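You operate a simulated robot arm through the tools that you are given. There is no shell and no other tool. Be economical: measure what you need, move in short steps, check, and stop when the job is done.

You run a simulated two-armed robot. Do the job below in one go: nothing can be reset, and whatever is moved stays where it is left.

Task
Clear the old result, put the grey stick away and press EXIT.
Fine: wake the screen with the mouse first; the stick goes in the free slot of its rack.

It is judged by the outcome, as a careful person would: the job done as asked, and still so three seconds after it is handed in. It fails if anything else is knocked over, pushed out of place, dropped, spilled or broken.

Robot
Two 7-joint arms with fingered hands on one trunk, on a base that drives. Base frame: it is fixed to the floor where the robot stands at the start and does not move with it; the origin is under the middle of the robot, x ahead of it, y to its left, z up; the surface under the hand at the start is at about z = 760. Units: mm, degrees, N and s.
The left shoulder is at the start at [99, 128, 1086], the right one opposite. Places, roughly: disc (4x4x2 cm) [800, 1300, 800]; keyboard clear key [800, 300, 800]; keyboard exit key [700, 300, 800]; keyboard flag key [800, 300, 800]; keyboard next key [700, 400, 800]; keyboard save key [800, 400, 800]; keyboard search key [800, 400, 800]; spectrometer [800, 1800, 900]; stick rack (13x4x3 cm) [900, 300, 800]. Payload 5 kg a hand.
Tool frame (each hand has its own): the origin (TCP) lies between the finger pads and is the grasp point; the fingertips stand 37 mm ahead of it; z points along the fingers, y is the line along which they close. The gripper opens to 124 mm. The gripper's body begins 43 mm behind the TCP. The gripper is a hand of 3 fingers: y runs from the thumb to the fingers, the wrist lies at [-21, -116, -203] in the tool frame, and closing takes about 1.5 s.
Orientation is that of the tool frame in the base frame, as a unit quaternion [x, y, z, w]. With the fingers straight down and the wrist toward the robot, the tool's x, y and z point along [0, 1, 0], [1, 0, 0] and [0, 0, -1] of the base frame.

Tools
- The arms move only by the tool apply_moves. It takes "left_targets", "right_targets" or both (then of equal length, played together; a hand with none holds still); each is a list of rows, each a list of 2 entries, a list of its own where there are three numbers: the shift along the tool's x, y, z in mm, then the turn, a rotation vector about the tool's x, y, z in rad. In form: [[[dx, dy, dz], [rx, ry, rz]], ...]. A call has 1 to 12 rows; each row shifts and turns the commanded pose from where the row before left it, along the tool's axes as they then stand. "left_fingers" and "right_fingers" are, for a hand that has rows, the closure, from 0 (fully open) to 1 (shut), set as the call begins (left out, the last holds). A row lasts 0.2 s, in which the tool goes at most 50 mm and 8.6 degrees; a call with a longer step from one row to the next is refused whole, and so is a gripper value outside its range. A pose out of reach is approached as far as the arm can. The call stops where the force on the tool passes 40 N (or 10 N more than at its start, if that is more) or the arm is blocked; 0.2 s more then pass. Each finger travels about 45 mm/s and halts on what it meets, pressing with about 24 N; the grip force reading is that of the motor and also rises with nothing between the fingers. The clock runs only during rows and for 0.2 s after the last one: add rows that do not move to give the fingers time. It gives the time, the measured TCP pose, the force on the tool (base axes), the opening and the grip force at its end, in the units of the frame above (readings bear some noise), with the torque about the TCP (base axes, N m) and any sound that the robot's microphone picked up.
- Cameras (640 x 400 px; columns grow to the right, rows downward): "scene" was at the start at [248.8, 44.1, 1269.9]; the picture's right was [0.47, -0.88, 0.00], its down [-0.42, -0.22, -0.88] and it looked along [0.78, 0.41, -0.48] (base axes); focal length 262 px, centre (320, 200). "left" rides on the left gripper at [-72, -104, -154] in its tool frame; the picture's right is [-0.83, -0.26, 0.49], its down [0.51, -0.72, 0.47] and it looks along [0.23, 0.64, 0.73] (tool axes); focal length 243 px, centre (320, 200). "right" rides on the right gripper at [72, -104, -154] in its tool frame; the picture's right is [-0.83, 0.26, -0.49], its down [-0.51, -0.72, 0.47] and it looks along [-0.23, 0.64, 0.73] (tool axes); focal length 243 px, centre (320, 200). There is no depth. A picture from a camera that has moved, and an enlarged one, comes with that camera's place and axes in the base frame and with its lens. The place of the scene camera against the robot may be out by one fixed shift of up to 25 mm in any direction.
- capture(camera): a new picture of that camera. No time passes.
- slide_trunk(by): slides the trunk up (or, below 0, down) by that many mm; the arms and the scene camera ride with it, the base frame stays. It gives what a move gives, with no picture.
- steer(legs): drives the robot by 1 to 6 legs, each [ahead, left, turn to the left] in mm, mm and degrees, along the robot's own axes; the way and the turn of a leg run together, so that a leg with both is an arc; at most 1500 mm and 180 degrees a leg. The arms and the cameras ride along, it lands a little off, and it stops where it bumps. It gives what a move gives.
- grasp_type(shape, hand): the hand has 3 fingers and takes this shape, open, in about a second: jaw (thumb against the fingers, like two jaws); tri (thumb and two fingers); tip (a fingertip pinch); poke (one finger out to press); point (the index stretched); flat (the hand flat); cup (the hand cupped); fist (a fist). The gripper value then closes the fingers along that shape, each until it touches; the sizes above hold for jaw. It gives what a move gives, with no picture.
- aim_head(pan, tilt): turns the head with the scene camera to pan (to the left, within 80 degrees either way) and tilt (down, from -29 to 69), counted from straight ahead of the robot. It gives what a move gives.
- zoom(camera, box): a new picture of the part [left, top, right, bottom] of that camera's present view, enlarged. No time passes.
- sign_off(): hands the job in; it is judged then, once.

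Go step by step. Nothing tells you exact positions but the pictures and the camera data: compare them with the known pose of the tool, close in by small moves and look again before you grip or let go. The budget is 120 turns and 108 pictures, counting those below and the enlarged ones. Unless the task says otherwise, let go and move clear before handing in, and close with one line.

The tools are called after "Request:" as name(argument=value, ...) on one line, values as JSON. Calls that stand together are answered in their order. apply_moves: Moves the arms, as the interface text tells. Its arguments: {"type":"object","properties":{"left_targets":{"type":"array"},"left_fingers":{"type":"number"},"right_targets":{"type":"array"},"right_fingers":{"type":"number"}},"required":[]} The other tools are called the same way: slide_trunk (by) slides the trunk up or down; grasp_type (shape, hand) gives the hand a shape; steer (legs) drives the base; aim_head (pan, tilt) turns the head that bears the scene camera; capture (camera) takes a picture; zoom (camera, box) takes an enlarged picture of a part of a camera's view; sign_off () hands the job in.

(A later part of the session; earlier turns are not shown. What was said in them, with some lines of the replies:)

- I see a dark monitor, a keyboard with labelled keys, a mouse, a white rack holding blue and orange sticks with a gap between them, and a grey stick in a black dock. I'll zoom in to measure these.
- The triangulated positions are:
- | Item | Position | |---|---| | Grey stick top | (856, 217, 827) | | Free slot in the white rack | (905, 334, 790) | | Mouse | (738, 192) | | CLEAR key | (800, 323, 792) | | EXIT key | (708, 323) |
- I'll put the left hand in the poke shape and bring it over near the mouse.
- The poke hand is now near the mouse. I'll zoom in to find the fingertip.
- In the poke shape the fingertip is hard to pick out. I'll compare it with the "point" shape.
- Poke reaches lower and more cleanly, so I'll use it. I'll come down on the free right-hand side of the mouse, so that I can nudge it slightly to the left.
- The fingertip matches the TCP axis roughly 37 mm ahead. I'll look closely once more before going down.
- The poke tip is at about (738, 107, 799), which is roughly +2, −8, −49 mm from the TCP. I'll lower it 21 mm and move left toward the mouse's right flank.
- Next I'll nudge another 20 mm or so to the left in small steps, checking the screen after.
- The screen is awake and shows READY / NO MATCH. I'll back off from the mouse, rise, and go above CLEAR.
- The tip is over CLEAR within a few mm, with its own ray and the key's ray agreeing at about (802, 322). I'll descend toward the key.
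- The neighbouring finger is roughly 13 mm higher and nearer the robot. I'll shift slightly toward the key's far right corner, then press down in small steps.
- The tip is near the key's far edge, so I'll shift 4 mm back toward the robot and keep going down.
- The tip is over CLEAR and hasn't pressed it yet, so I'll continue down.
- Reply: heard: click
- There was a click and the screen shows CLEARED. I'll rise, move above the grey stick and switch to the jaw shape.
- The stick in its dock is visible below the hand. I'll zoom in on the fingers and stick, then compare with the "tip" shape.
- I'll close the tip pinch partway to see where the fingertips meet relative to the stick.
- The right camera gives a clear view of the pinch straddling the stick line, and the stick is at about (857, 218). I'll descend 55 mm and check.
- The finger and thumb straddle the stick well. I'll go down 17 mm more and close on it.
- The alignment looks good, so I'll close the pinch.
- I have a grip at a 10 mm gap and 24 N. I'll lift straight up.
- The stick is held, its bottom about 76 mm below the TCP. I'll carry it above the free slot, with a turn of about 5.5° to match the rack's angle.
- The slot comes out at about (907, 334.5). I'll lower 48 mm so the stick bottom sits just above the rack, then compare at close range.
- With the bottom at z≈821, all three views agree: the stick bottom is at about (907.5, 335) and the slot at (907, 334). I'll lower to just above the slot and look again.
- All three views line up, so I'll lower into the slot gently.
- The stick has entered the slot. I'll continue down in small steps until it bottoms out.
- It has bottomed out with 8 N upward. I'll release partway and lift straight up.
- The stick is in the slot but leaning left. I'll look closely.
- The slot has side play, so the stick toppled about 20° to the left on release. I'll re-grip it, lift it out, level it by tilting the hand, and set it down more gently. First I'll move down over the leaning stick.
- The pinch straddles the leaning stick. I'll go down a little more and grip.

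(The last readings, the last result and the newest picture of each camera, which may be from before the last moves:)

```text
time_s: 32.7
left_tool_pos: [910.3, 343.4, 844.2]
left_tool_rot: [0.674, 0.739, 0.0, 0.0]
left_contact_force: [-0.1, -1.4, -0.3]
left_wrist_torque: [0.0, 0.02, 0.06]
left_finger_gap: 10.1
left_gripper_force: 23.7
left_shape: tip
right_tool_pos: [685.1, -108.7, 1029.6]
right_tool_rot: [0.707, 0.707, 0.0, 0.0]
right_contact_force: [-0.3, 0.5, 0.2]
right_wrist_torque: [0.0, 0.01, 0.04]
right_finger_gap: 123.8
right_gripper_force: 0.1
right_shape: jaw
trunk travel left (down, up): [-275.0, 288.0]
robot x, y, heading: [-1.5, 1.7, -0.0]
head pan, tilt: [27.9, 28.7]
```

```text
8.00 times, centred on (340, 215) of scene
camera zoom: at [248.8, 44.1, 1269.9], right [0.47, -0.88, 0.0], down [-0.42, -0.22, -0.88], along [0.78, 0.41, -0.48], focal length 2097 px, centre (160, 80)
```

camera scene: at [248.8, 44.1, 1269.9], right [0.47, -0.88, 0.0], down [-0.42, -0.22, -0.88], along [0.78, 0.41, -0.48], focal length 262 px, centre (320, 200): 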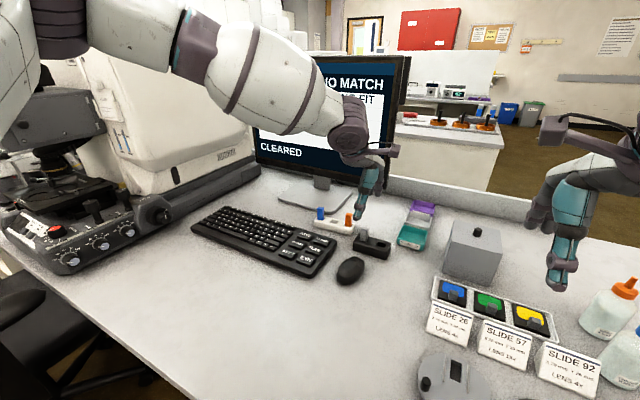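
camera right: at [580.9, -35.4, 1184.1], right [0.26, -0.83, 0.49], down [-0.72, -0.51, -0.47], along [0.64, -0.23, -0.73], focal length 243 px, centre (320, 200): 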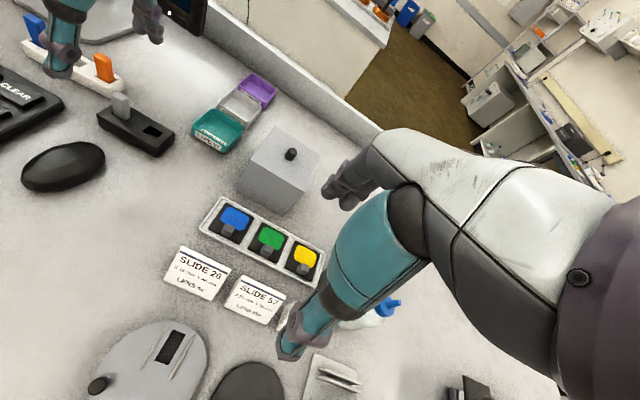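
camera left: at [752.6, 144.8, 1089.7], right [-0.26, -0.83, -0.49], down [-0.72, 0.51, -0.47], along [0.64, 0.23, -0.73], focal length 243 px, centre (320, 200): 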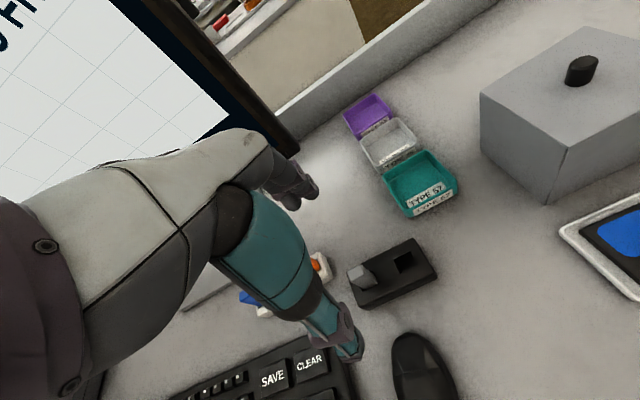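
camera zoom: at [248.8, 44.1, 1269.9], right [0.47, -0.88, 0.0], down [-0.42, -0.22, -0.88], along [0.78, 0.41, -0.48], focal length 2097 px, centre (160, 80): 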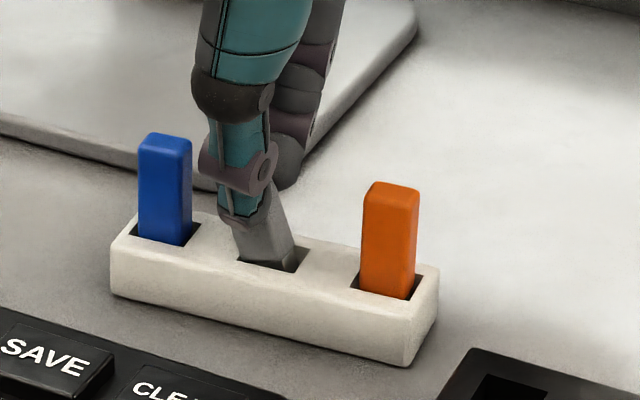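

It's gripped. I'll lift it out along its lean.

Request:
apply_moves(left_targets=[[[2.5, 0, -8], [0, 0, 0]], [[3, 0, -10], [0, 0, 0]], [[2, 0, -15], [0, 0, 0]], [[0, 0, -20], [0, 0, 0]], [[0, 0, -15], [0, 0, 0]], [[0, 0, 0], [0, 0, 0]]])

Request:
zoom(camera="right", box=[0, 0, 140, 100])

Request:
zoom(camera="scene", box=[310, 180, 370, 240])

Request:
zoom(camera="left", box=[280, 190, 400, 290])

```text
time_s: 34.1
left_tool_pos: [909.1, 351.8, 912.9]
left_tool_rot: [0.673, 0.74, 0.0, 0.0]
left_contact_force: [-0.2, 0.0, 0.1]
left_wrist_torque: [-0.02, 0.0, 0.0]
left_finger_gap: 9.9
left_gripper_force: 23.7
left_shape: tip
right_tool_pos: [686.3, -108.1, 1031.1]
right_tool_rot: [0.707, 0.707, 0.001, 0.001]
right_contact_force: [0.1, -0.1, -0.3]
right_wrist_torque: [-0.01, 0.03, 0.03]
right_finger_gap: 123.6
right_gripper_force: 0.0
right_shape: jaw
trunk travel left (down, up): [-275.0, 288.0]
robot x, y, heading: [1.5, 3.1, 0.2]
head pan, tilt: [27.9, 28.7]
```

```text
4.00 times, centred on (70, 50) of right
camera zoom: at [581.2, -35.3, 1184.0], right [0.26, -0.83, 0.49], down [-0.72, -0.51, -0.47], along [0.64, -0.23, -0.73], focal length 970 px, centre (1320, 800)
```

zoom: 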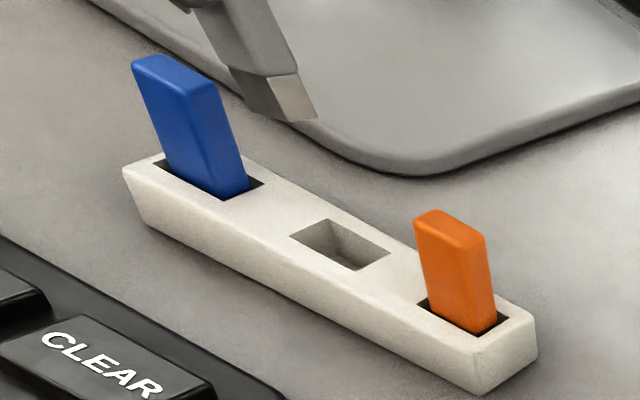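

```text
6.67 times, centred on (340, 210) of scene
camera zoom: at [249.1, 44.2, 1269.8], right [0.47, -0.88, 0.0], down [-0.42, -0.22, -0.88], along [0.78, 0.41, -0.48], focal length 1748 px, centre (187, 133)
```

zoom: 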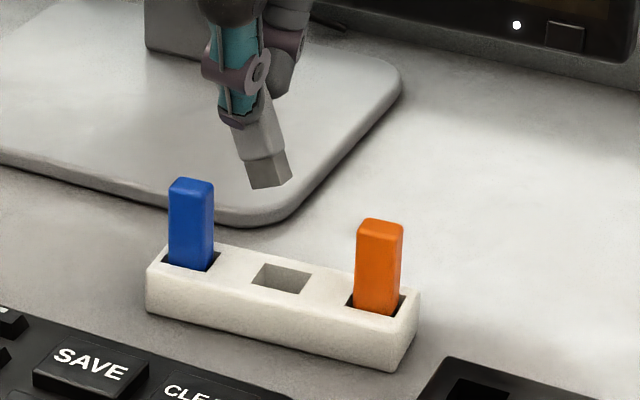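

```text
4.00 times, centred on (340, 240) of left
camera zoom: at [812.2, 269.4, 1066.1], right [-0.18, -0.85, -0.49], down [-0.77, 0.44, -0.47], along [0.62, 0.29, -0.73], focal length 970 px, centre (240, 40)
```

zoom: 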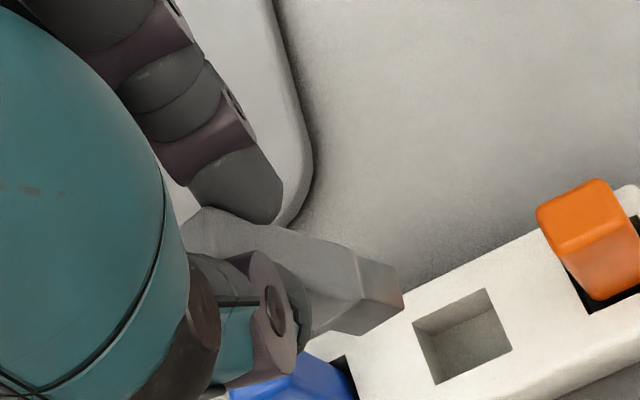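

The stick is tilted about 16.5° in the grip. I'll move away from the blue stick, then rotate the hand about tool y to bring it upright.

Request:
apply_moves(left_targets=[[[-15, 0, -15], [0, 0, 0]], [[-20, 0, 0], [0, 0, 0]], [[0, 0, 0], [0, 0.144, 0]], [[0, 0, 0], [0, 0.144, 0]], [[0, 0, 0], [0, 0, 0]]])

Request:
zoom(camera="right", box=[0, 0, 140, 100])

Request:
zoom(camera="scene", box=[310, 170, 370, 240])

Request:
capture(camera="left")

```text
time_s: 35.3
left_tool_pos: [910.1, 317.7, 928.7]
left_tool_rot: [0.665, 0.733, 0.096, -0.106]
left_contact_force: [-0.3, -0.3, -0.9]
left_wrist_torque: [0.01, -0.04, 0.0]
left_finger_gap: 9.8
left_gripper_force: 24.1
left_shape: tip
right_tool_pos: [684.6, -106.7, 1030.4]
right_tool_rot: [0.707, 0.707, -0.001, 0.0]
right_contact_force: [0.1, -0.2, -0.4]
right_wrist_torque: [-0.02, -0.04, 0.05]
right_finger_gap: 123.7
right_gripper_force: 0.1
right_shape: jaw
trunk travel left (down, up): [-275.0, 288.0]
robot x, y, heading: [-0.1, -3.7, -0.1]
head pan, tilt: [27.9, 28.7]
```

```text
4.00 times, centred on (70, 50) of right
camera zoom: at [580.8, -34.2, 1184.1], right [0.26, -0.83, 0.49], down [-0.72, -0.51, -0.47], along [0.64, -0.23, -0.73], focal length 970 px, centre (1320, 800)
```

zoom: 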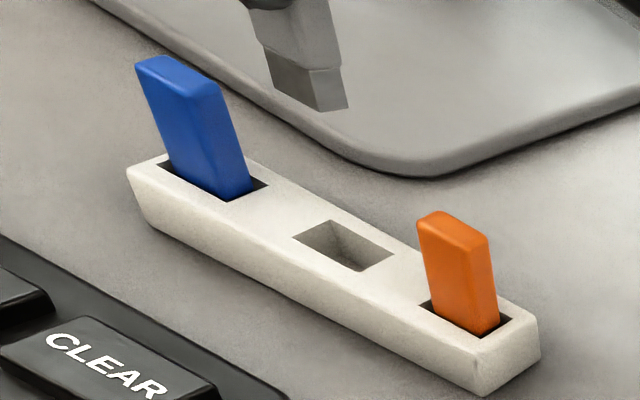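

```text
5.71 times, centred on (340, 205) of scene
camera zoom: at [248.7, 45.3, 1269.9], right [0.47, -0.88, 0.0], down [-0.42, -0.23, -0.88], along [0.78, 0.41, -0.48], focal length 1498 px, centre (206, 171)
```

zoom: 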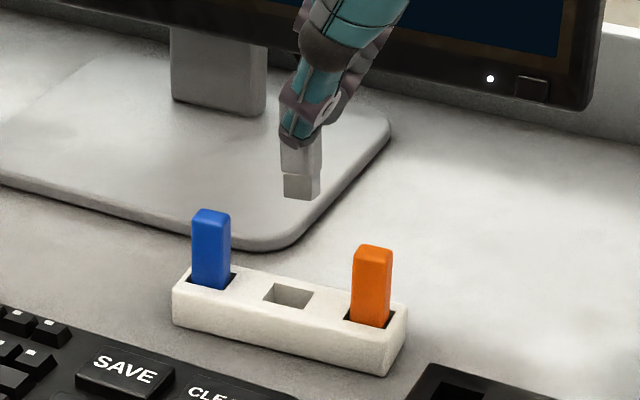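

```text
25 pictures are left
camera left: at [817.8, 195.4, 1054.7], right [-0.2, -0.68, -0.71], down [-0.78, 0.55, -0.31], along [0.6, 0.49, -0.64], focal length 243 px, centre (320, 200)
```

left: 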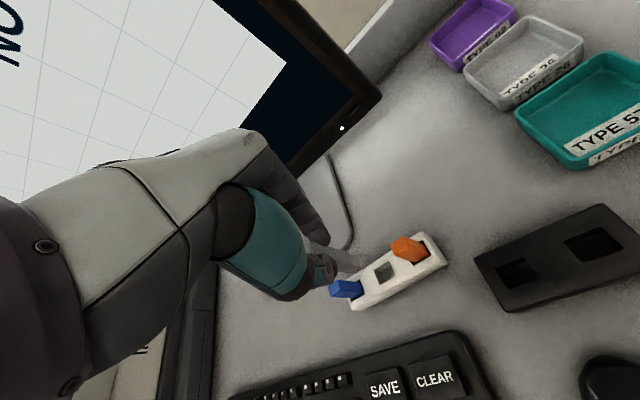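

The stick now looks upright. I'll lower it to just above the slot, correcting for the tilted tool axes, and compare again.

Request:
apply_moves(left_targets=[[[-1.7, 0.2, 12.7], [0, 0, 0]], [[-1.7, 0.2, 12.7], [0, 0, 0]], [[-1.7, 0.2, 12.7], [0, 0, 0]], [[0, 0, 0], [0, 0, 0]]])

Request:
zoom(camera="right", box=[30, 0, 130, 80])

Request:
zoom(camera="scene", box=[310, 190, 370, 240])

Request:
zoom(camera="left", box=[290, 200, 410, 300])

```text
time_s: 36.3
left_tool_pos: [911.9, 322.6, 890.1]
left_tool_rot: [0.666, 0.732, 0.096, -0.106]
left_contact_force: [0.1, 0.3, -0.5]
left_wrist_torque: [0.02, 0.01, 0.02]
left_finger_gap: 9.7
left_gripper_force: 24.2
left_shape: tip
right_tool_pos: [685.6, -108.4, 1031.2]
right_tool_rot: [0.707, 0.707, -0.001, 0.0]
right_contact_force: [0.3, -0.2, 0.3]
right_wrist_torque: [0.0, 0.02, -0.04]
right_finger_gap: 123.7
right_gripper_force: 0.0
right_shape: jaw
trunk travel left (down, up): [-275.0, 288.0]
robot x, y, heading: [0.5, -1.4, 0.0]
head pan, tilt: [27.9, 28.7]
```

```text
5.00 times, centred on (80, 40) of right
camera zoom: at [580.7, -35.4, 1184.2], right [0.26, -0.83, 0.49], down [-0.72, -0.51, -0.47], along [0.64, -0.23, -0.73], focal length 1213 px, centre (1520, 1000)
```

zoom: 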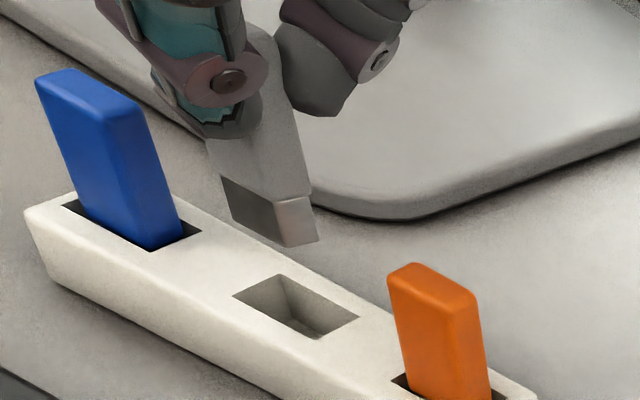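

```text
8.00 times, centred on (340, 215) of scene
camera zoom: at [248.6, 44.1, 1270.0], right [0.47, -0.88, 0.0], down [-0.42, -0.22, -0.88], along [0.78, 0.41, -0.48], focal length 2097 px, centre (160, 80)
```

zoom: 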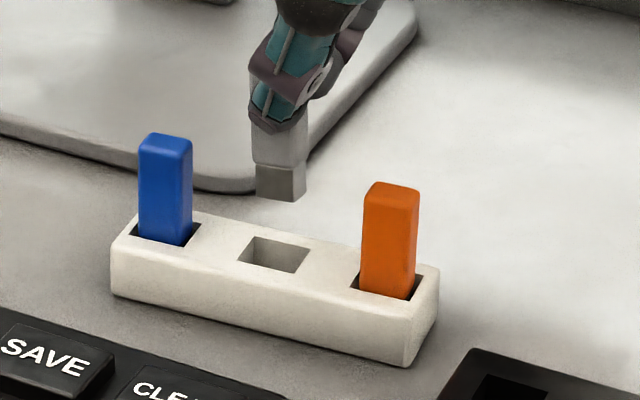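

```text
4.00 times, centred on (350, 250) of left
camera zoom: at [818.1, 199.5, 1016.8], right [-0.2, -0.68, -0.71], down [-0.78, 0.55, -0.31], along [0.6, 0.49, -0.64], focal length 970 px, centre (200, 0)
```

zoom: 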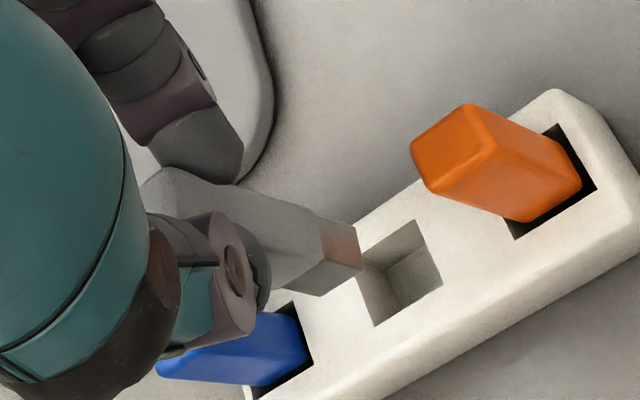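

The stick is upright and its bottom is at about (905.5, 333), within 2 mm of the slot. I'll make a small correction and lower 24 mm.

Request:
apply_moves(left_targets=[[[-1.8, 0.8, 7.8], [0, 0, 0]], [[-1.8, 0.8, 7.8], [0, 0, 0]], [[-1.9, 0, 7.8], [0, 0, 0]], [[0, 0, 0], [0, 0, 0]]])

Request:
zoom(camera="right", box=[30, 0, 130, 80])

Request:
zoom(camera="scene", box=[310, 190, 370, 240])

```text
time_s: 37.3
left_tool_pos: [913.8, 325.6, 866.4]
left_tool_rot: [0.666, 0.732, 0.097, -0.106]
left_contact_force: [-1.2, -0.6, 0.7]
left_wrist_torque: [0.01, 0.05, 0.01]
left_finger_gap: 9.9
left_gripper_force: 24.2
left_shape: tip
right_tool_pos: [684.3, -109.0, 1031.5]
right_tool_rot: [0.707, 0.707, 0.0, 0.0]
right_contact_force: [1.0, -0.3, -0.7]
right_wrist_torque: [0.0, 0.02, -0.01]
right_finger_gap: 123.7
right_gripper_force: 0.1
right_shape: jaw
trunk travel left (down, up): [-275.0, 288.0]
robot x, y, heading: [-2.6, -0.2, 0.1]
head pan, tilt: [27.9, 28.7]
```

```text
5.00 times, centred on (80, 40) of right
camera zoom: at [580.8, -35.5, 1184.2], right [0.26, -0.83, 0.49], down [-0.72, -0.51, -0.47], along [0.64, -0.23, -0.73], focal length 1213 px, centre (1520, 1000)
```

zoom: 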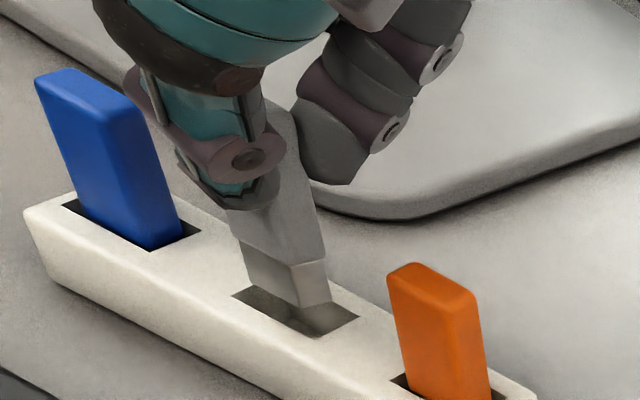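

```text
8.00 times, centred on (340, 215) of scene
camera zoom: at [248.7, 44.1, 1270.0], right [0.47, -0.88, 0.0], down [-0.42, -0.22, -0.88], along [0.78, 0.41, -0.48], focal length 2097 px, centre (160, 80)
```

zoom: 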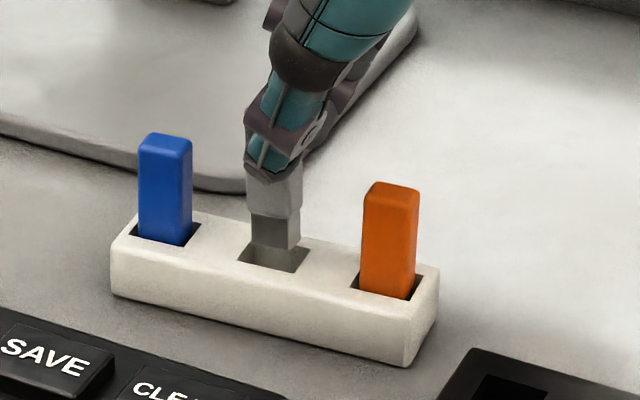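

It's aligned. I'll lower it vertically to just short of the bottom.

Request:
apply_moves(left_targets=[[[-1.42, 0, 4.8], [0, 0, 0]], [[-1.42, 0, 4.8], [0, 0, 0]], [[-1.42, 0, 4.8], [0, 0, 0]], [[-1.14, 0, 3.84], [0, 0, 0]], [[0, 0, 0], [0, 0, 0]]])

Request:
apply_moves(left_targets=[[[-0.43, 0, 1.44], [0, 0, 0]], [[-0.43, 0, 1.44], [0, 0, 0]], [[0, 0, 0], [0, 0, 0]]])

Request:
zoom(camera="scene", box=[310, 190, 370, 240])

Request:
zoom(camera="right", box=[30, 0, 130, 80])

```text
time_s: 38.5
left_tool_pos: [913.2, 323.6, 847.3]
left_tool_rot: [0.666, 0.732, 0.096, -0.107]
left_contact_force: [-0.4, -0.1, 0.2]
left_wrist_torque: [-0.01, -0.01, -0.02]
left_finger_gap: 10.0
left_gripper_force: 23.8
left_shape: tip
right_tool_pos: [685.1, -109.6, 1031.1]
right_tool_rot: [0.707, 0.707, 0.0, 0.0]
right_contact_force: [-0.3, 0.7, 0.1]
right_wrist_torque: [-0.02, -0.03, 0.03]
right_finger_gap: 123.6
right_gripper_force: 0.0
right_shape: jaw
trunk travel left (down, up): [-275.0, 288.0]
robot x, y, heading: [-0.5, 2.9, -0.3]
head pan, tilt: [27.9, 28.7]
```

```text
time_s: 39.3
left_tool_pos: [912.4, 323.8, 844.1]
left_tool_rot: [0.666, 0.732, 0.096, -0.106]
left_contact_force: [-0.2, 0.8, -0.5]
left_wrist_torque: [0.02, -0.01, 0.03]
left_finger_gap: 9.7
left_gripper_force: 24.3
left_shape: tip
right_tool_pos: [685.8, -108.4, 1031.8]
right_tool_rot: [0.707, 0.707, 0.0, 0.0]
right_contact_force: [0.1, -0.7, -0.4]
right_wrist_torque: [0.0, -0.02, 0.0]
right_finger_gap: 123.7
right_gripper_force: 0.1
right_shape: jaw
trunk travel left (down, up): [-275.0, 288.0]
robot x, y, heading: [0.3, 2.9, -0.2]
head pan, tilt: [27.9, 28.7]
```

```text
8.00 times, centred on (340, 215) of scene
camera zoom: at [248.8, 44.1, 1269.9], right [0.47, -0.88, 0.0], down [-0.42, -0.22, -0.88], along [0.78, 0.41, -0.48], focal length 2097 px, centre (160, 80)
```

zoom: 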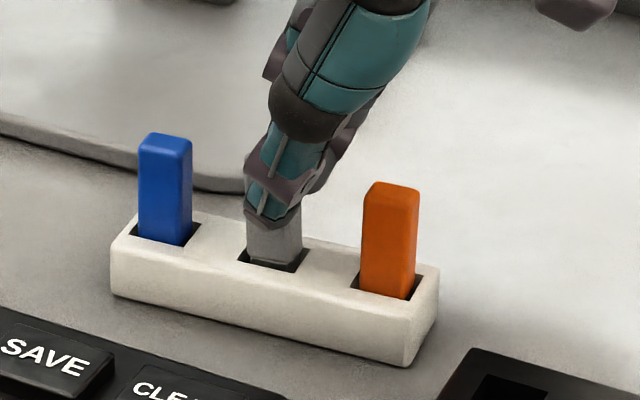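

```text
5.00 times, centred on (80, 40) of right
camera zoom: at [580.9, -35.4, 1184.1], right [0.26, -0.83, 0.49], down [-0.72, -0.51, -0.47], along [0.64, -0.23, -0.73], focal length 1213 px, centre (1520, 1000)
```

zoom: 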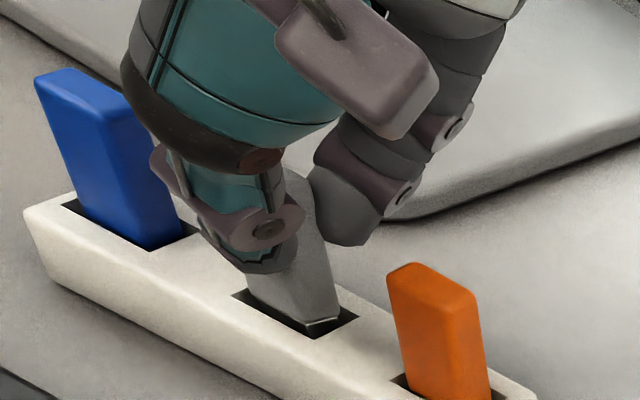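

No contact yet, and the stick is upright and roughly centred. I'll continue down 1 mm at a time.

Request:
apply_moves(left_targets=[[[-0.3, 0, 1], [0, 0, 0]], [[-0.3, 0, 1], [0, 0, 0]], [[0, 0, 0], [0, 0, 0]]])

Request:
apply_moves(left_targets=[[[-0.3, 0, 1], [0, 0, 0]], [[-0.3, 0, 1], [0, 0, 0]], [[0, 0, 0], [0, 0, 0]]])

```text
time_s: 40.1
left_tool_pos: [913.0, 324.2, 842.6]
left_tool_rot: [0.666, 0.732, 0.097, -0.106]
left_contact_force: [0.1, -0.3, -0.2]
left_wrist_torque: [-0.01, -0.01, 0.01]
left_finger_gap: 10.2
left_gripper_force: 23.7
left_shape: tip
right_tool_pos: [685.5, -108.9, 1031.7]
right_tool_rot: [0.707, 0.707, 0.0, -0.001]
right_contact_force: [0.8, 0.3, -0.9]
right_wrist_torque: [-0.03, 0.02, 0.0]
right_finger_gap: 123.7
right_gripper_force: 0.1
right_shape: jaw
trunk travel left (down, up): [-275.0, 288.0]
robot x, y, heading: [1.1, 0.8, -0.0]
head pan, tilt: [27.9, 28.7]
```

```text
time_s: 40.9
left_tool_pos: [912.9, 323.7, 841.2]
left_tool_rot: [0.666, 0.732, 0.097, -0.105]
left_contact_force: [-0.9, -1.9, 7.0]
left_wrist_torque: [0.05, 0.04, 0.02]
left_finger_gap: 10.1
left_gripper_force: 24.7
left_shape: tip
right_tool_pos: [682.6, -110.1, 1032.2]
right_tool_rot: [0.707, 0.707, 0.0, 0.0]
right_contact_force: [-0.2, 1.1, 0.4]
right_wrist_torque: [0.01, 0.0, 0.01]
right_finger_gap: 123.6
right_gripper_force: 0.0
right_shape: jaw
trunk travel left (down, up): [-275.0, 288.0]
robot x, y, heading: [-1.4, -4.5, 0.0]
head pan, tilt: [27.9, 28.7]
```

It made bottom contact at 7 N. I'll ease off slightly, open only a few mm, and check before moving.

Request:
apply_moves(left_targets=[[[0.3, 0, -1], [0, 0, 0]], [[0, 0, 0], [0, 0, 0]]])

Request:
apply_moves(left_targets=[[[0, 0, 0], [0, 0, 0]], [[0, 0, 0], [0, 0, 0]], [[0, 0, 0], [0, 0, 0]]], left_fingers=0.87)

Request:
zoom(camera="right", box=[30, 0, 130, 80])

Request:
zoom(camera="scene", box=[310, 190, 370, 240])

```text
time_s: 41.5
left_tool_pos: [912.0, 325.0, 842.4]
left_tool_rot: [0.666, 0.732, 0.097, -0.106]
left_contact_force: [-0.3, -2.0, 5.6]
left_wrist_torque: [0.07, -0.01, 0.01]
left_finger_gap: 9.9
left_gripper_force: 23.8
left_shape: tip
right_tool_pos: [684.0, -108.7, 1030.6]
right_tool_rot: [0.707, 0.707, 0.0, 0.0]
right_contact_force: [-0.4, -0.4, 0.3]
right_wrist_torque: [0.01, 0.01, 0.01]
right_finger_gap: 123.6
right_gripper_force: 0.1
right_shape: jaw
trunk travel left (down, up): [-275.0, 288.0]
robot x, y, heading: [0.7, 5.3, 0.1]
head pan, tilt: [27.9, 28.7]
```

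```text
time_s: 42.3
left_tool_pos: [913.0, 323.9, 841.5]
left_tool_rot: [0.666, 0.732, 0.096, -0.106]
left_contact_force: [0.0, 1.0, -0.2]
left_wrist_torque: [0.0, -0.01, 0.0]
left_finger_gap: 16.0
left_gripper_force: 0.1
left_shape: tip
right_tool_pos: [684.5, -109.4, 1029.9]
right_tool_rot: [0.707, 0.707, 0.0, 0.0]
right_contact_force: [0.3, 0.0, 0.3]
right_wrist_torque: [0.01, 0.0, -0.02]
right_finger_gap: 123.5
right_gripper_force: 0.1
right_shape: jaw
trunk travel left (down, up): [-275.0, 288.0]
robot x, y, heading: [0.9, 0.5, 0.1]
head pan, tilt: [27.9, 28.7]
```

```text
5.00 times, centred on (80, 40) of right
camera zoom: at [580.7, -35.5, 1184.2], right [0.26, -0.83, 0.49], down [-0.72, -0.51, -0.47], along [0.64, -0.23, -0.73], focal length 1213 px, centre (1520, 1000)
```

zoom: 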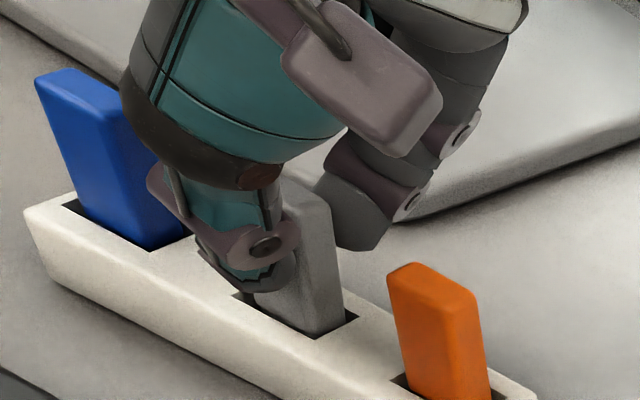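

```text
8.00 times, centred on (340, 215) of scene
camera zoom: at [248.6, 44.0, 1270.0], right [0.47, -0.88, 0.0], down [-0.42, -0.22, -0.88], along [0.78, 0.41, -0.48], focal length 2097 px, centre (160, 80)
```

zoom: 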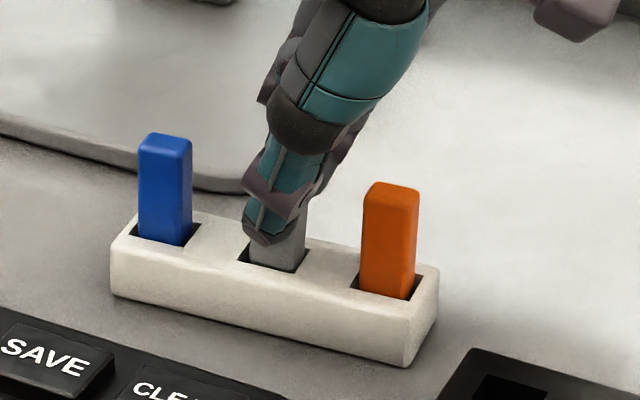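

It's released, fully down and standing upright. I'll open slightly more and withdraw along the tool axis.

Request:
apply_moves(left_targets=[[[0, 0, 0], [0, 0, 0]], [[0, 0, 0], [0, 0, 0]], [[0, 0, -10], [0, 0, 0]], [[0, 0, -15], [0, 0, 0]], [[0, 0, -25], [0, 0, 0]], [[0, 0, -40], [0, 0, 0]], [[0, 0, 0], [0, -0.144, 0]], [[0, 0, 0], [0, -0.144, 0]], [[0, 0, 0], [0, 0, 0.095]]], left_fingers=0.75)

Request:
zoom(camera="scene", box=[280, 170, 400, 270])

Request:
zoom(camera="right", box=[0, 0, 140, 100])

```text
time_s: 44.3
left_tool_pos: [915.9, 296.9, 927.5]
left_tool_rot: [0.708, 0.706, 0.001, 0.0]
left_contact_force: [0.3, -0.2, 0.1]
left_wrist_torque: [-0.01, -0.02, 0.05]
left_finger_gap: 30.3
left_gripper_force: 0.1
left_shape: tip
right_tool_pos: [685.4, -109.4, 1030.0]
right_tool_rot: [0.707, 0.707, 0.0, 0.0]
right_contact_force: [0.1, -0.4, 0.2]
right_wrist_torque: [0.0, -0.03, 0.0]
right_finger_gap: 123.7
right_gripper_force: 0.1
right_shape: jaw
trunk travel left (down, up): [-275.0, 288.0]
robot x, y, heading: [0.7, 2.0, -0.2]
head pan, tilt: [27.9, 28.7]
```

```text
4.00 times, centred on (340, 220) of scene
camera zoom: at [248.9, 43.6, 1269.9], right [0.47, -0.88, 0.0], down [-0.42, -0.22, -0.88], along [0.78, 0.41, -0.48], focal length 1049 px, centre (240, 120)
```

zoom: 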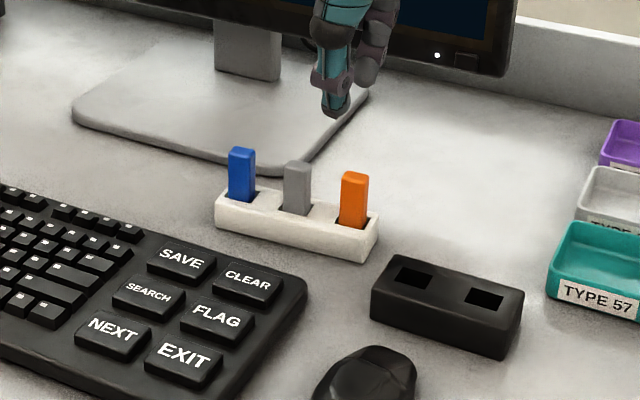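

```text
4.00 times, centred on (70, 50) of right
camera zoom: at [581.0, -36.1, 1184.1], right [0.26, -0.83, 0.49], down [-0.72, -0.51, -0.47], along [0.64, -0.23, -0.73], focal length 970 px, centre (1320, 800)
```

zoom: 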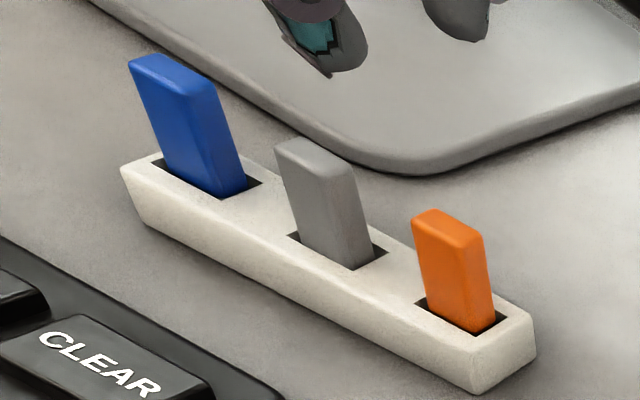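

The grey stick stands upright in its slot. Next I'll move to above EXIT in the poke shape.

Request:
apply_moves(left_targets=[[[0, 0, -35], [0, 0, 0]], [[5.6, -42.3, 0], [0, 0, 0]], [[5.6, -42.3, 0], [0, 0, 0]], [[5.6, -42.3, 0], [0, 0, 0]], [[5.6, -42.3, 0], [0, 0, 0]], [[5.6, -42.3, 0], [0, 0, 0]], [[0, 0, 0], [0, 0, 0]]])

Request:
grasp_type(shape="poke", hand="left")

Request:
apply_moves(left_targets=[[[0, 0, 40], [0, 0, 0]], [[0, 0, 40], [0, 0, 0]], [[0, 0, 35], [0, 0, 0]], [[0, 0, 0], [0, 0, 0]]])

Request:
zoom(camera="scene", box=[270, 210, 350, 270])

Request:
zoom(camera="left", box=[270, 180, 450, 330])

```text
time_s: 45.9
left_tool_pos: [705.1, 323.6, 962.3]
left_tool_rot: [0.708, 0.707, -0.001, -0.001]
left_contact_force: [0.0, 0.2, 0.6]
left_wrist_torque: [-0.01, 0.03, 0.01]
left_finger_gap: 30.6
left_gripper_force: 0.1
left_shape: tip
right_tool_pos: [685.9, -110.4, 1030.5]
right_tool_rot: [0.708, 0.707, -0.001, -0.001]
right_contact_force: [-0.9, 0.7, 0.7]
right_wrist_torque: [0.01, 0.02, 0.0]
right_finger_gap: 123.8
right_gripper_force: 0.0
right_shape: jaw
trunk travel left (down, up): [-275.0, 288.0]
robot x, y, heading: [0.0, -2.3, -0.1]
head pan, tilt: [27.9, 28.7]
```

```text
time_s: 46.8
left_tool_pos: [704.1, 324.0, 965.5]
left_tool_rot: [0.707, 0.707, -0.001, 0.0]
left_contact_force: [0.6, 0.3, 0.1]
left_wrist_torque: [-0.01, -0.05, 0.04]
left_finger_gap: 0.0
left_gripper_force: 0.1
left_shape: poke
right_tool_pos: [685.7, -107.9, 1031.3]
right_tool_rot: [0.707, 0.707, 0.001, 0.0]
right_contact_force: [-0.8, -0.4, 0.8]
right_wrist_torque: [0.02, -0.01, -0.01]
right_finger_gap: 123.6
right_gripper_force: 0.0
right_shape: jaw
trunk travel left (down, up): [-275.0, 288.0]
robot x, y, heading: [-2.4, 1.4, 0.3]
head pan, tilt: [27.9, 28.7]
```

```text
time_s: 47.8
left_tool_pos: [707.5, 327.3, 849.4]
left_tool_rot: [0.707, 0.708, -0.001, -0.001]
left_contact_force: [-0.4, 0.0, -0.6]
left_wrist_torque: [-0.01, 0.0, -0.02]
left_finger_gap: 0.0
left_gripper_force: 0.0
left_shape: poke
right_tool_pos: [684.7, -110.2, 1030.3]
right_tool_rot: [0.707, 0.707, 0.0, 0.0]
right_contact_force: [-0.1, 1.0, 0.3]
right_wrist_torque: [0.03, -0.01, 0.0]
right_finger_gap: 123.8
right_gripper_force: 0.1
right_shape: jaw
trunk travel left (down, up): [-275.0, 288.0]
robot x, y, heading: [1.6, -2.6, -0.6]
head pan, tilt: [27.9, 28.7]
```

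```text
6.67 times, centred on (310, 240) of scene
camera zoom: at [248.3, 43.9, 1270.1], right [0.47, -0.88, 0.0], down [-0.42, -0.22, -0.88], along [0.78, 0.41, -0.48], focal length 1748 px, centre (387, -67)
```

zoom: 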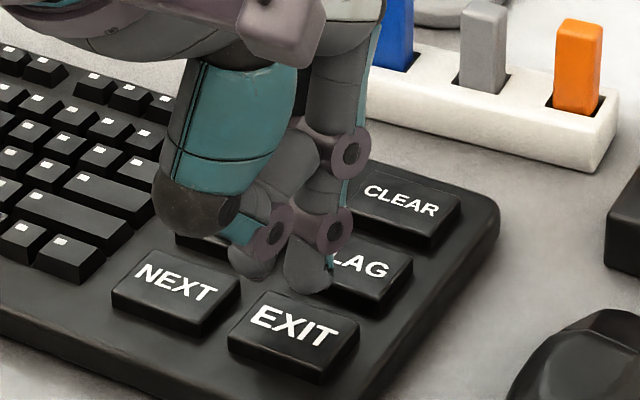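

```text
2.67 times, centred on (360, 255) of left
camera zoom: at [603.0, 254.6, 1003.0], right [-0.26, -0.83, -0.49], down [-0.72, 0.51, -0.47], along [0.64, 0.23, -0.73], focal length 647 px, centre (213, 53)
```

zoom: 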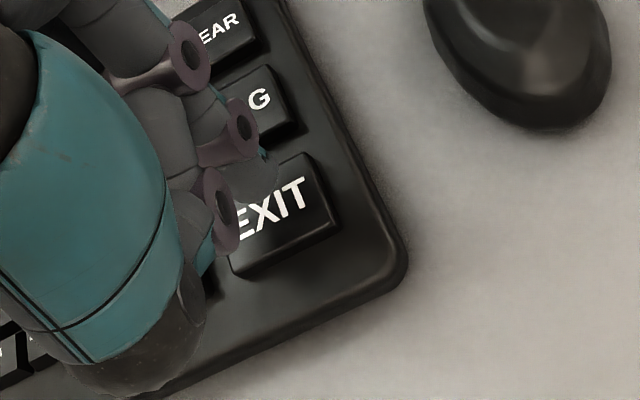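

The tip is above the far part of EXIT. I'll shift 4 mm nearer and 4 mm to the right, then descend.

Request:
apply_moves(left_targets=[[[-4, -4, 4], [0, 0, 0]], [[0, 0, 5], [0, 0, 0]], [[0, 0, 5], [0, 0, 0]], [[0, 0, 2], [0, 0, 0]], [[0, 0, 0], [0, 0, 0]]])

Request:
zoom(camera="scene", box=[270, 210, 350, 270])

```text
time_s: 49.0
left_tool_pos: [700.5, 323.1, 831.7]
left_tool_rot: [0.708, 0.707, 0.0, 0.0]
left_contact_force: [1.2, 0.0, -0.2]
left_wrist_torque: [-0.05, -0.03, 0.01]
left_finger_gap: 0.0
left_gripper_force: 0.1
left_shape: poke
right_tool_pos: [684.0, -108.2, 1031.4]
right_tool_rot: [0.707, 0.707, 0.0, -0.001]
right_contact_force: [0.8, 0.7, 0.2]
right_wrist_torque: [-0.03, 0.01, 0.03]
right_finger_gap: 123.6
right_gripper_force: 0.1
right_shape: jaw
trunk travel left (down, up): [-275.0, 288.0]
robot x, y, heading: [1.0, -0.9, 0.2]
head pan, tilt: [27.9, 28.7]
```

```text
6.67 times, centred on (310, 240) of scene
camera zoom: at [248.8, 44.1, 1269.9], right [0.47, -0.88, 0.0], down [-0.42, -0.22, -0.88], along [0.78, 0.41, -0.48], focal length 1748 px, centre (387, -67)
```

zoom: 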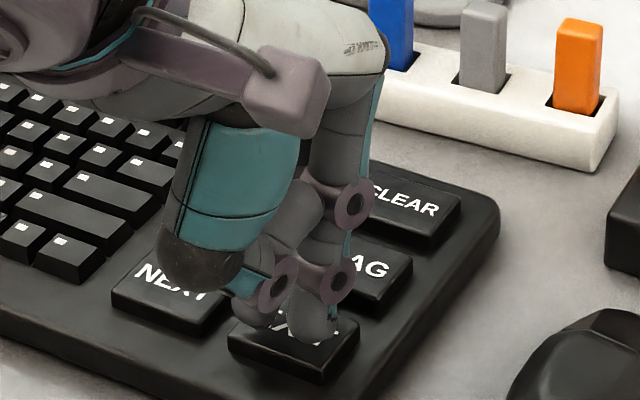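

The tip is over EXIT, so I'll press in small steps.

Request:
apply_moves(left_targets=[[[0, 0, 2], [0, 0, 0]], [[0, 0, 2], [0, 0, 0]], [[0, 0, 1.5], [0, 0, 0]]])

```text
time_s: 49.8
left_tool_pos: [700.5, 322.6, 826.8]
left_tool_rot: [0.707, 0.708, 0.0, 0.0]
left_contact_force: [0.4, -0.5, 0.9]
left_wrist_torque: [0.0, 0.0, 0.03]
left_finger_gap: 0.3
left_gripper_force: 0.0
left_shape: poke
right_tool_pos: [684.5, -108.7, 1032.4]
right_tool_rot: [0.707, 0.707, 0.0, 0.0]
right_contact_force: [0.8, 0.0, 0.1]
right_wrist_torque: [0.0, 0.0, -0.02]
right_finger_gap: 123.8
right_gripper_force: 0.2
right_shape: jaw
trunk travel left (down, up): [-275.0, 288.0]
robot x, y, heading: [0.7, -2.4, -0.0]
head pan, tilt: [27.9, 28.7]
```

Request:
apply_moves(left_targets=[[[0, 0, 1], [0, 0, 0]], [[0, 0, 1], [0, 0, 0]]])

Request:
capture(camera="scene")

```text
time_s: 50.4
left_tool_pos: [699.8, 322.7, 824.5]
left_tool_rot: [0.707, 0.707, 0.001, 0.0]
left_contact_force: [0.1, -0.2, 1.8]
left_wrist_torque: [0.02, -0.01, -0.03]
left_finger_gap: 0.0
left_gripper_force: 0.1
left_shape: poke
right_tool_pos: [684.1, -108.4, 1031.0]
right_tool_rot: [0.707, 0.707, 0.0, 0.0]
right_contact_force: [-0.3, -0.2, 0.0]
right_wrist_torque: [-0.01, 0.0, 0.03]
right_finger_gap: 123.6
right_gripper_force: 0.1
right_shape: jaw
trunk travel left (down, up): [-275.0, 288.0]
robot x, y, heading: [-0.2, -2.0, -0.0]
head pan, tilt: [27.9, 28.7]
heard: click
```

```text
10 pictures are left
camera scene: at [248.6, 44.1, 1270.0], right [0.47, -0.88, 0.0], down [-0.42, -0.22, -0.88], along [0.78, 0.41, -0.48], focal length 262 px, centre (320, 200)
```

scene: 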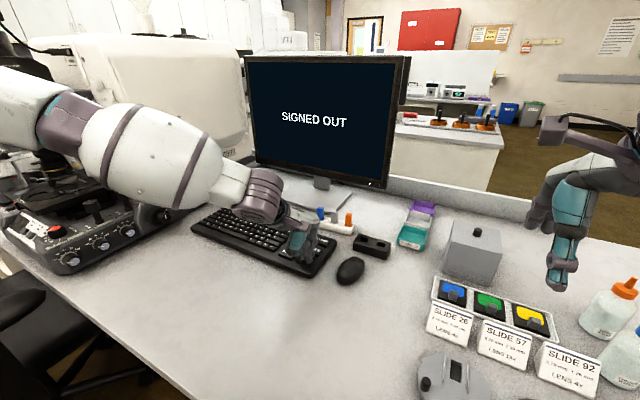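

There was a click and the screen shows SIGNED OUT. I'll lift clear and do a last check.

Request:
apply_moves(left_targets=[[[0, 0, -20], [0, 0, 0]], [[0, 0, -45], [0, 0, 0]], [[0, 0, -45], [0, 0, 0]], [[0, -20, -40], [0, 0, 0]], [[0, 0, 0], [0, 0, 0]]])

Request:
zoom(camera="scene", box=[240, 50, 420, 290])

Request:
zoom(camera="right", box=[0, 0, 140, 100])

```text
time_s: 51.6
left_tool_pos: [679.8, 321.9, 972.7]
left_tool_rot: [0.707, 0.707, 0.0, -0.001]
left_contact_force: [0.9, -0.4, -0.8]
left_wrist_torque: [0.0, 0.01, -0.04]
left_finger_gap: 0.0
left_gripper_force: 0.0
left_shape: poke
right_tool_pos: [686.4, -109.1, 1031.0]
right_tool_rot: [0.707, 0.707, -0.001, -0.001]
right_contact_force: [0.8, -0.4, 0.0]
right_wrist_torque: [-0.03, 0.01, -0.01]
right_finger_gap: 123.4
right_gripper_force: 0.2
right_shape: jaw
trunk travel left (down, up): [-275.0, 288.0]
robot x, y, heading: [-1.0, 4.8, -0.2]
head pan, tilt: [27.9, 28.7]
```

```text
1.67 times, centred on (330, 170) of scene
camera zoom: at [250.0, 44.1, 1269.6], right [0.47, -0.88, 0.0], down [-0.42, -0.22, -0.88], along [0.77, 0.41, -0.48], focal length 437 px, centre (303, 250)
```

zoom: 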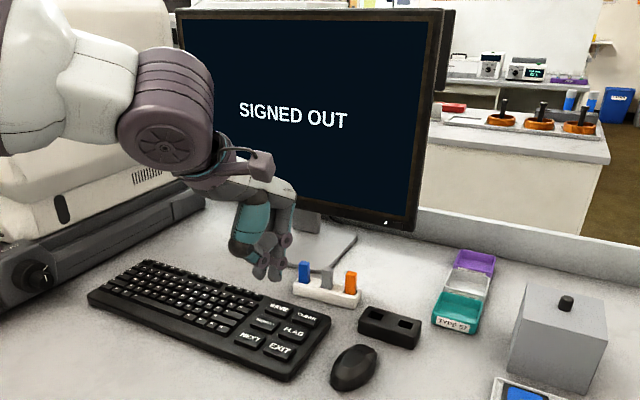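

```text
4.00 times, centred on (70, 50) of right
camera zoom: at [582.1, -35.5, 1183.4], right [0.26, -0.83, 0.49], down [-0.72, -0.51, -0.47], along [0.64, -0.23, -0.73], focal length 970 px, centre (1320, 800)
```

zoom: 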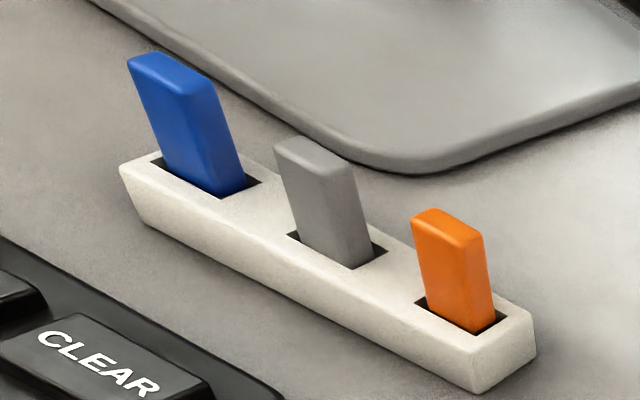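

The screen reads SIGNED OUT, the grey stick stands upright in its slot, and the hand is clear, so I'm handing in.

Request:
sign_off()

```text
The job is handed in.
```

The job is done and handed in: the old result is cleared, the grey stick stands upright in the rack's free slot after a second try (it leaned on the first), and EXIT signed the screen out.
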